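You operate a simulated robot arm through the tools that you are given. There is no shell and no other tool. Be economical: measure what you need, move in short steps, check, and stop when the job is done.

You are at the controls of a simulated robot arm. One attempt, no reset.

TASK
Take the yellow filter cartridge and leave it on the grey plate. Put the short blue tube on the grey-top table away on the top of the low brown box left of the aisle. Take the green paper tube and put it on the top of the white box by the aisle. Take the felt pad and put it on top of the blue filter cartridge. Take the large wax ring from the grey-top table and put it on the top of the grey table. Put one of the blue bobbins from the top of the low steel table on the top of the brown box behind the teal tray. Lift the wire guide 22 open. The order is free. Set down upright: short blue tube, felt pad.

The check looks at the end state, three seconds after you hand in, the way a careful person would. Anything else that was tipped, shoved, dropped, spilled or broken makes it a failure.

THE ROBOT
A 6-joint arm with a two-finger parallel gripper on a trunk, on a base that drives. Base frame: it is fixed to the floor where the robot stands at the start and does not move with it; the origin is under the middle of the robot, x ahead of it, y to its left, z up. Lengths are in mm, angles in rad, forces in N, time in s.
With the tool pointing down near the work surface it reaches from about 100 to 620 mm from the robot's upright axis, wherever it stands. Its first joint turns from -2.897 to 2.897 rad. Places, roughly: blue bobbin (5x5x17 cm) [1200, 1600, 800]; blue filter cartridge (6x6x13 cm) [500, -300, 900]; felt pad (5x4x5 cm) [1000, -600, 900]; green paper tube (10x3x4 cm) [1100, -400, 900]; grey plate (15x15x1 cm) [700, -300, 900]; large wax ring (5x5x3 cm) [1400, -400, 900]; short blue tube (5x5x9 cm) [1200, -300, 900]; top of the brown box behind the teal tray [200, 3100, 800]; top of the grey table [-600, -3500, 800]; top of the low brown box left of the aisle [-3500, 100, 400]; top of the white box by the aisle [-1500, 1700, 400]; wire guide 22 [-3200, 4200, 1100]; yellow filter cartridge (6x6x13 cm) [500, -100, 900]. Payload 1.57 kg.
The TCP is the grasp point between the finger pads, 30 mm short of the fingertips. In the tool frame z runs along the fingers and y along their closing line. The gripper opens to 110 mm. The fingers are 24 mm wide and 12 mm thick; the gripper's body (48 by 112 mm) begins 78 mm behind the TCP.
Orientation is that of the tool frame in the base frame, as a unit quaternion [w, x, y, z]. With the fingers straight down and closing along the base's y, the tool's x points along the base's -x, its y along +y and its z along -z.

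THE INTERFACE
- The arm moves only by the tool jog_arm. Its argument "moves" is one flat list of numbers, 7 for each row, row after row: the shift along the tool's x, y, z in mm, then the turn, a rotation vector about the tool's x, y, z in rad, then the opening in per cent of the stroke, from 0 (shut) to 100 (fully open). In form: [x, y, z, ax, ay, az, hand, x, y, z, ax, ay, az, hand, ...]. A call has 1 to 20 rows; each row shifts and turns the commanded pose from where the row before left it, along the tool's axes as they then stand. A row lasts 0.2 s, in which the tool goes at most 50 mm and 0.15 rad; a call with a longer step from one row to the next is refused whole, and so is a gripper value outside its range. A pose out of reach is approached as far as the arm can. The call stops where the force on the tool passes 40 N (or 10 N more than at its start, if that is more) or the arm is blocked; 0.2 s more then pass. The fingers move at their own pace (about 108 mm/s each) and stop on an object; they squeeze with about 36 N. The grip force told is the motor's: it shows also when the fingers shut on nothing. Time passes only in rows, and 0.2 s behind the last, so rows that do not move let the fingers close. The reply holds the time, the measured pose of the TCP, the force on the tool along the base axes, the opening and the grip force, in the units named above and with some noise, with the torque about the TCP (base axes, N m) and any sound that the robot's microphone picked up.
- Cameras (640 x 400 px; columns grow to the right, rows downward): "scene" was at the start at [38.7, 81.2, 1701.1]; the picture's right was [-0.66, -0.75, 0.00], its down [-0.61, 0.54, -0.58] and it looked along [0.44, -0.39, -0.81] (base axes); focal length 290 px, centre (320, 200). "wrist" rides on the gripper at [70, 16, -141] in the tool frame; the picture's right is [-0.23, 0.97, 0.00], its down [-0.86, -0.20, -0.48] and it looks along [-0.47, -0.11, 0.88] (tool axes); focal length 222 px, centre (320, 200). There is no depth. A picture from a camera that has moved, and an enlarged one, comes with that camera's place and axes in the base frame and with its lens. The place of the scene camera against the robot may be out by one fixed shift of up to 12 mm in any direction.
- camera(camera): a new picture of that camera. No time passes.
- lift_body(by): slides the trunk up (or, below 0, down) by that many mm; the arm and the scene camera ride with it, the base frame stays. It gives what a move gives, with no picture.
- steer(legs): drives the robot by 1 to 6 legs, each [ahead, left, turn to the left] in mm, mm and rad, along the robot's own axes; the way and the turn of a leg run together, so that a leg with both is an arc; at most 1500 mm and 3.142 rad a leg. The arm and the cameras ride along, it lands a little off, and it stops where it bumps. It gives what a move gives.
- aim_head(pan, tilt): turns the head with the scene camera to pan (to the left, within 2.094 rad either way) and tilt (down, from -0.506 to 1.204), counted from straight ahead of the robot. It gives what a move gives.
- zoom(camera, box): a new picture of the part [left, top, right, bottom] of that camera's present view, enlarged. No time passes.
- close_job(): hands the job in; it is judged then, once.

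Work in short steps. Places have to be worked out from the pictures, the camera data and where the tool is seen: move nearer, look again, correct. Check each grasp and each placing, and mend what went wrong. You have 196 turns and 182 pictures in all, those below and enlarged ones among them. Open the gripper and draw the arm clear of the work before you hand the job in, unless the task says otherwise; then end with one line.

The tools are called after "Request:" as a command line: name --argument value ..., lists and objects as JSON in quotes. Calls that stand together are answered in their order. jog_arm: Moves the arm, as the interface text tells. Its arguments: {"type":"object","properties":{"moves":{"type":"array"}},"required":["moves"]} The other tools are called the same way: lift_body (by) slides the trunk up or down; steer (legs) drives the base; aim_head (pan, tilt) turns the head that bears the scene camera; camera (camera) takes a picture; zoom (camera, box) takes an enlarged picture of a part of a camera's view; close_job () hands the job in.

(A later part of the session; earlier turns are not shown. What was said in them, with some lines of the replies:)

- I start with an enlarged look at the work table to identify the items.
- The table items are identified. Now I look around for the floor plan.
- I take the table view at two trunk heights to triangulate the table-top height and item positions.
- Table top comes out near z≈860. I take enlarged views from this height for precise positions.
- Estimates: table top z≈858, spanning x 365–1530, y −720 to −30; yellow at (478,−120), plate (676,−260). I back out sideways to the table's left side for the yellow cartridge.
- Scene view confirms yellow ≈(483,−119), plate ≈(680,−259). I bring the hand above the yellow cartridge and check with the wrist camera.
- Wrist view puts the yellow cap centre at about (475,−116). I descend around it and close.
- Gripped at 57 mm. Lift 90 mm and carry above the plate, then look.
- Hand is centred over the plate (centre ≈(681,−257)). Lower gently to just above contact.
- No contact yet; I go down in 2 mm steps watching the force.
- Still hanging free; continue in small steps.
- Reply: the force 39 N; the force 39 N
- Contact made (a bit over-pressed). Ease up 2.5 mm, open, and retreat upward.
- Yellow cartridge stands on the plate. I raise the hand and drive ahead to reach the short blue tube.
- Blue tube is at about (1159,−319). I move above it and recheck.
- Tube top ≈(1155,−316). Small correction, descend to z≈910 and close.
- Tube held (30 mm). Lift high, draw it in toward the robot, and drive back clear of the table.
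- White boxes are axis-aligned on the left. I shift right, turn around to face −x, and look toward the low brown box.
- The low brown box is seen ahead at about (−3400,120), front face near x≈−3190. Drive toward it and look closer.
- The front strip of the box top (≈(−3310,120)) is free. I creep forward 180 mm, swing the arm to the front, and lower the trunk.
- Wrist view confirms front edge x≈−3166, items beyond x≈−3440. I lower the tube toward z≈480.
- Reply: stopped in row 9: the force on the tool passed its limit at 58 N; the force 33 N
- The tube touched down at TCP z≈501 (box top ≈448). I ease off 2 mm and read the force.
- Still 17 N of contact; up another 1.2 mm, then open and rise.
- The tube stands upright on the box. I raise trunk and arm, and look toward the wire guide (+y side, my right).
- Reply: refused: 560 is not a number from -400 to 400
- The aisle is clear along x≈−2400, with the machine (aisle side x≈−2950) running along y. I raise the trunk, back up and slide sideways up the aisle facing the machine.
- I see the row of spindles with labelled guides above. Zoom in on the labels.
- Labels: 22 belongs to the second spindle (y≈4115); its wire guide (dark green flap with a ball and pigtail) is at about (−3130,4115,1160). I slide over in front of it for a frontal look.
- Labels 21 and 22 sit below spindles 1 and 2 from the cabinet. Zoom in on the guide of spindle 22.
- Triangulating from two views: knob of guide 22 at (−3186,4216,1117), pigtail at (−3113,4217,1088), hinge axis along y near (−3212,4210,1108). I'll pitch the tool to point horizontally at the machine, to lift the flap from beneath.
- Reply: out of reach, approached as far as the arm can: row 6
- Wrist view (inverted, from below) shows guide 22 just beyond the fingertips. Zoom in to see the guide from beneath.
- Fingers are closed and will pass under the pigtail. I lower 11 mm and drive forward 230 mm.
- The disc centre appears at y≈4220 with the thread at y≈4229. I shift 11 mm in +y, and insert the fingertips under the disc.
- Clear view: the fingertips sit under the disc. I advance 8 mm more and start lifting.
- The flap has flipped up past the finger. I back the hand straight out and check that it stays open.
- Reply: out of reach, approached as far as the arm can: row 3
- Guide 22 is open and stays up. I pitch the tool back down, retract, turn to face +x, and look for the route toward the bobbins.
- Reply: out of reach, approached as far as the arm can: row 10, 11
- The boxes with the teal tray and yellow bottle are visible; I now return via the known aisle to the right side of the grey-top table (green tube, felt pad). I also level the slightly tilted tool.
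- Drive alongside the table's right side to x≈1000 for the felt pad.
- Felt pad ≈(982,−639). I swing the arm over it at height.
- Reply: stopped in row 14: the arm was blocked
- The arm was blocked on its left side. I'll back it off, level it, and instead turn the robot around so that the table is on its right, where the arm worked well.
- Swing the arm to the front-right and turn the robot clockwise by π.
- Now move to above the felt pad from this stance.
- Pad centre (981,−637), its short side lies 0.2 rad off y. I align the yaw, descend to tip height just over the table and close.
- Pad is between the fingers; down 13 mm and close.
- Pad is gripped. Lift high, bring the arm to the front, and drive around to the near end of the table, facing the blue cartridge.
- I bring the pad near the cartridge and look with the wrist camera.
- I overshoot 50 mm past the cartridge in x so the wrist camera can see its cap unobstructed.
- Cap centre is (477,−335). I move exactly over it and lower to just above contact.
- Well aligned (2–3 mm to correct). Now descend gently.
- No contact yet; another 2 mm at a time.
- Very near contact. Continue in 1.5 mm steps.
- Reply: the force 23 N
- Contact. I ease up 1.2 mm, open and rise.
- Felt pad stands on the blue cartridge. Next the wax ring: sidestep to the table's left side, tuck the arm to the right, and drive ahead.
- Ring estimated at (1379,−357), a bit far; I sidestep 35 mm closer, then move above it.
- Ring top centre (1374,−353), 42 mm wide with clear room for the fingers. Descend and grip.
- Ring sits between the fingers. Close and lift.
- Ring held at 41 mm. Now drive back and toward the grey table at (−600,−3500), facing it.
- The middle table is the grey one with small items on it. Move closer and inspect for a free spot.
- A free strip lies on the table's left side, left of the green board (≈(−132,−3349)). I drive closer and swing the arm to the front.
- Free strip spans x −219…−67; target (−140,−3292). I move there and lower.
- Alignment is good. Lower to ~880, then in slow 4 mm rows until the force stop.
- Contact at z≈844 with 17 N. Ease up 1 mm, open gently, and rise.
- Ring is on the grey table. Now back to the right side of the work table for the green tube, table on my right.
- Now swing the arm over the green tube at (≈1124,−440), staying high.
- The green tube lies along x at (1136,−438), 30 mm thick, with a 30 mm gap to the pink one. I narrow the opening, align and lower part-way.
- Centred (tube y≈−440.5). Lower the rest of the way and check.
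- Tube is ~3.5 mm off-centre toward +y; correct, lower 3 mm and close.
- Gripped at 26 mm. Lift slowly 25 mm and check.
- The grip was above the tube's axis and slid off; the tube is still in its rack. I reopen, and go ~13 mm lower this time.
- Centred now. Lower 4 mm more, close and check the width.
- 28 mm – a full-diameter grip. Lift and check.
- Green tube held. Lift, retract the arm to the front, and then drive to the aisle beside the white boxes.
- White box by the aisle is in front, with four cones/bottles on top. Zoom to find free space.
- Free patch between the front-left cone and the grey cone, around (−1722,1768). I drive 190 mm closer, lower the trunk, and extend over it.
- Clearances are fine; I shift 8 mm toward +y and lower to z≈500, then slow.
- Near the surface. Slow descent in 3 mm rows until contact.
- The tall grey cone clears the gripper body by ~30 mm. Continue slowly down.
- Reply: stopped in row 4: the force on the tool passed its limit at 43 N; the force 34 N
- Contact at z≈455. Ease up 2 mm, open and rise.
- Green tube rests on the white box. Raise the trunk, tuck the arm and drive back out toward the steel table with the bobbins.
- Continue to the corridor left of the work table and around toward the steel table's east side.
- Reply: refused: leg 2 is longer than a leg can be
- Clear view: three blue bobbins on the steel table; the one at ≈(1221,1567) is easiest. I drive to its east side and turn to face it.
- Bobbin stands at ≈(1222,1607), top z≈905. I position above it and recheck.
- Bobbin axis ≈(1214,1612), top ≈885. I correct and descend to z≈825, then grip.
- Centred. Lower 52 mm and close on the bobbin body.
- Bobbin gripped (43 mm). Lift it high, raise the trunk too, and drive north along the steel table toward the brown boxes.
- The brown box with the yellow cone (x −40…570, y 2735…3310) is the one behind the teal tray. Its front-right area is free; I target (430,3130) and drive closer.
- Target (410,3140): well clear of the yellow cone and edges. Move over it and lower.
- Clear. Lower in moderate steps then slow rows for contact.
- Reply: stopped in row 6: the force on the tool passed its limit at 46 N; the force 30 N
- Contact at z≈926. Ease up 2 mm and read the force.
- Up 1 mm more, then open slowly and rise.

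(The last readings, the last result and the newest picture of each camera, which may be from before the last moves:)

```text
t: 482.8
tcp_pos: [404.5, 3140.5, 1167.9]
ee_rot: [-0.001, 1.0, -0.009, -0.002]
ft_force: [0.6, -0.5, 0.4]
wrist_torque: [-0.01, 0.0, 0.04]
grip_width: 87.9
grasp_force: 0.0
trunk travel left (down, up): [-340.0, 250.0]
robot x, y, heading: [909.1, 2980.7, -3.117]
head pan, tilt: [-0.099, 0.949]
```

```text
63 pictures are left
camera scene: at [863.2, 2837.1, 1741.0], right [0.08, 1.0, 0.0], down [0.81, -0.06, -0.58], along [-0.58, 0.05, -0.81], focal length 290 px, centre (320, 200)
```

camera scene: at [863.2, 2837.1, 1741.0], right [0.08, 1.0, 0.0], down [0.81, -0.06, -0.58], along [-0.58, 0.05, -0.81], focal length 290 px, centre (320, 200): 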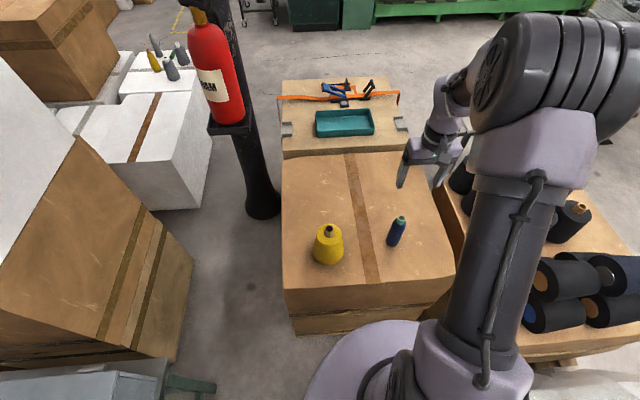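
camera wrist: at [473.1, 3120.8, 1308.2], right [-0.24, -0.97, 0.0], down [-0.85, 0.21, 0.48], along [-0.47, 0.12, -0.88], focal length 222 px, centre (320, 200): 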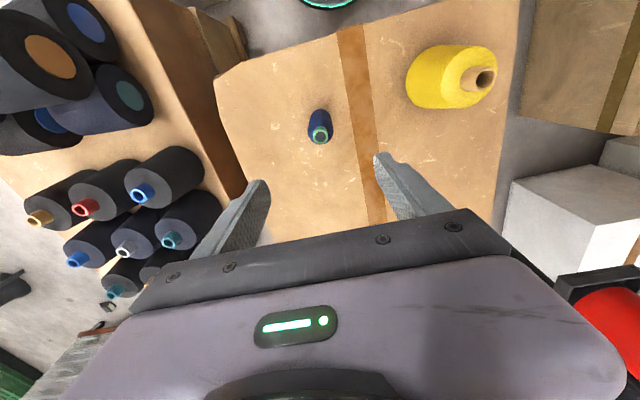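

Bobbin stands on the box. I retract the arm, back off, and check the green tube and white box from here.

Request:
jog_arm --moves '[40, 0, -10, 0, 0, 0, 80, 40, 0, -10, 0, 0, 0, 80, 40, 0, -10, 0, 0, 0, 80, 40, 0, -10, 0, 0, 0, 80]'

Request:
steer --legs '[[300, 0, 0]]'

```text
t: 483.8
tcp_pos: [567.9, 3136.2, 1208.1]
ee_rot: [-0.001, 1.0, -0.008, -0.001]
ft_force: [1.1, 0.2, -0.8]
wrist_torque: [0.02, 0.03, 0.03]
grip_width: 87.9
grasp_force: 0.1
trunk travel left (down, up): [-340.0, 250.0]
robot x, y, heading: [906.6, 2984.6, -3.122]
head pan, tilt: [-0.099, 0.949]
```

```text
t: 485.3
tcp_pos: [420.2, 3135.2, 1207.0]
ee_rot: [-0.001, 1.0, -0.01, -0.002]
ft_force: [1.0, 0.6, 0.6]
wrist_torque: [-0.02, 0.06, 0.02]
grip_width: 87.7
grasp_force: 0.2
trunk travel left (down, up): [-340.0, 250.0]
robot x, y, heading: [757.2, 2981.6, -3.122]
head pan, tilt: [-0.099, 0.949]
stopped in leg 1: the robot was blocked; the commanded pose is now the measured one
```

My mistake: I entered the leg forward instead of backward and the base touched the box. Back off at once and inspect.

Request:
steer --legs '[[-152, 0, 0]]'

Request:
camera --camera "scene"

Request:
camera --camera "wrist"

```text
t: 486.6
tcp_pos: [572.1, 3137.3, 1208.2]
ee_rot: [0.0, 1.0, -0.01, -0.002]
ft_force: [-0.6, 0.3, -0.9]
wrist_torque: [0.02, 0.01, 0.0]
grip_width: 88.0
grasp_force: 0.0
trunk travel left (down, up): [-340.0, 250.0]
robot x, y, heading: [912.8, 2981.3, -3.123]
head pan, tilt: [-0.099, 0.949]
```

```text
62 pictures are left
camera scene: at [868.1, 2837.2, 1741.0], right [0.08, 1.0, 0.0], down [0.81, -0.07, -0.58], along [-0.58, 0.05, -0.81], focal length 290 px, centre (320, 200)
```

scene: 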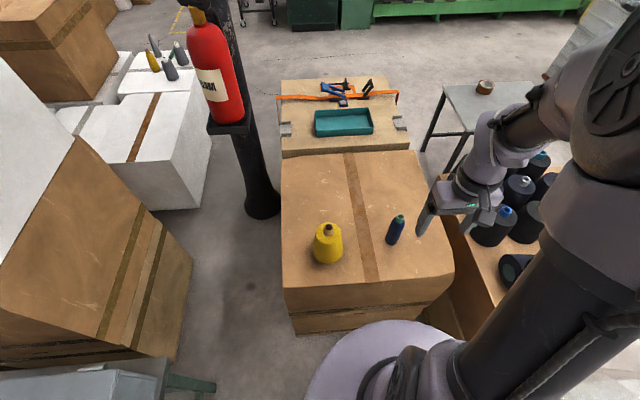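

```text
61 pictures are left
camera wrist: at [640.6, 3118.1, 1349.0], right [-0.25, -0.97, 0.0], down [-0.85, 0.22, 0.48], along [-0.47, 0.12, -0.88], focal length 222 px, centre (320, 200)
```

wrist: 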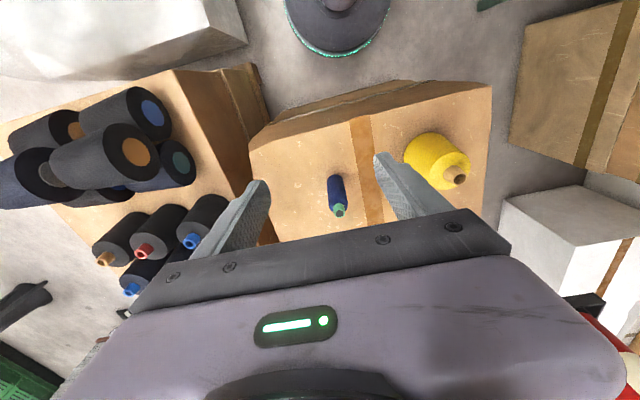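

The box, cone and bobbin are unchanged in the picture (no visible shift). I back off a bit more and zoom on the white box to verify the green tube.

Request:
steer --legs '[[-200, 0, 0]]'

Request:
zoom --camera "scene" --box '[120, 10, 248, 90]'

Request:
zoom --camera "scene" --box '[270, 60, 462, 260]'

```text
t: 488.2
tcp_pos: [768.9, 3141.1, 1207.9]
ee_rot: [-0.001, 1.0, -0.009, -0.002]
ft_force: [0.2, -0.3, 1.0]
wrist_torque: [0.0, 0.03, -0.01]
grip_width: 88.0
grasp_force: 0.0
trunk travel left (down, up): [-340.0, 250.0]
robot x, y, heading: [1110.8, 2985.2, -3.125]
head pan, tilt: [-0.099, 0.949]
```

```text
5.00 times, centred on (184, 50) of scene
camera zoom: at [1065.4, 2840.7, 1741.0], right [0.08, 1.0, 0.0], down [0.81, -0.07, -0.58], along [-0.58, 0.05, -0.81], focal length 1450 px, centre (1000, 950)
```

zoom: 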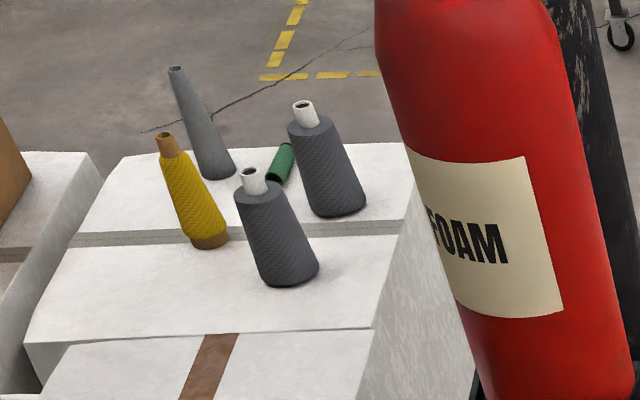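

```text
2.00 times, centred on (366, 160) of scene
camera zoom: at [1065.4, 2840.7, 1741.0], right [0.08, 1.0, 0.0], down [0.81, -0.07, -0.58], along [-0.58, 0.05, -0.81], focal length 580 px, centre (228, 280)
```

zoom: 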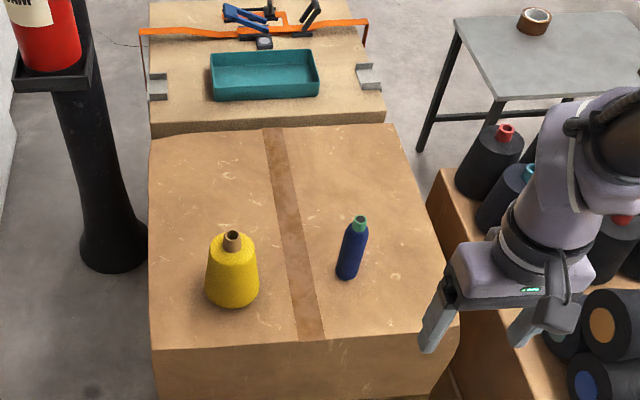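

The green tube and bobbin are in place, nothing else is disturbed, and the gripper is open and clear. I hand in.

Request:
close_job

```text
The job is handed in.
```

All seven jobs are done and handed in, and I checked each item by camera after its release. At the end I drove the base the wrong way and it bumped the brown box behind the teal tray. Pictures before and after showed no shift of the box, the bobbin or the yellow cone on it.
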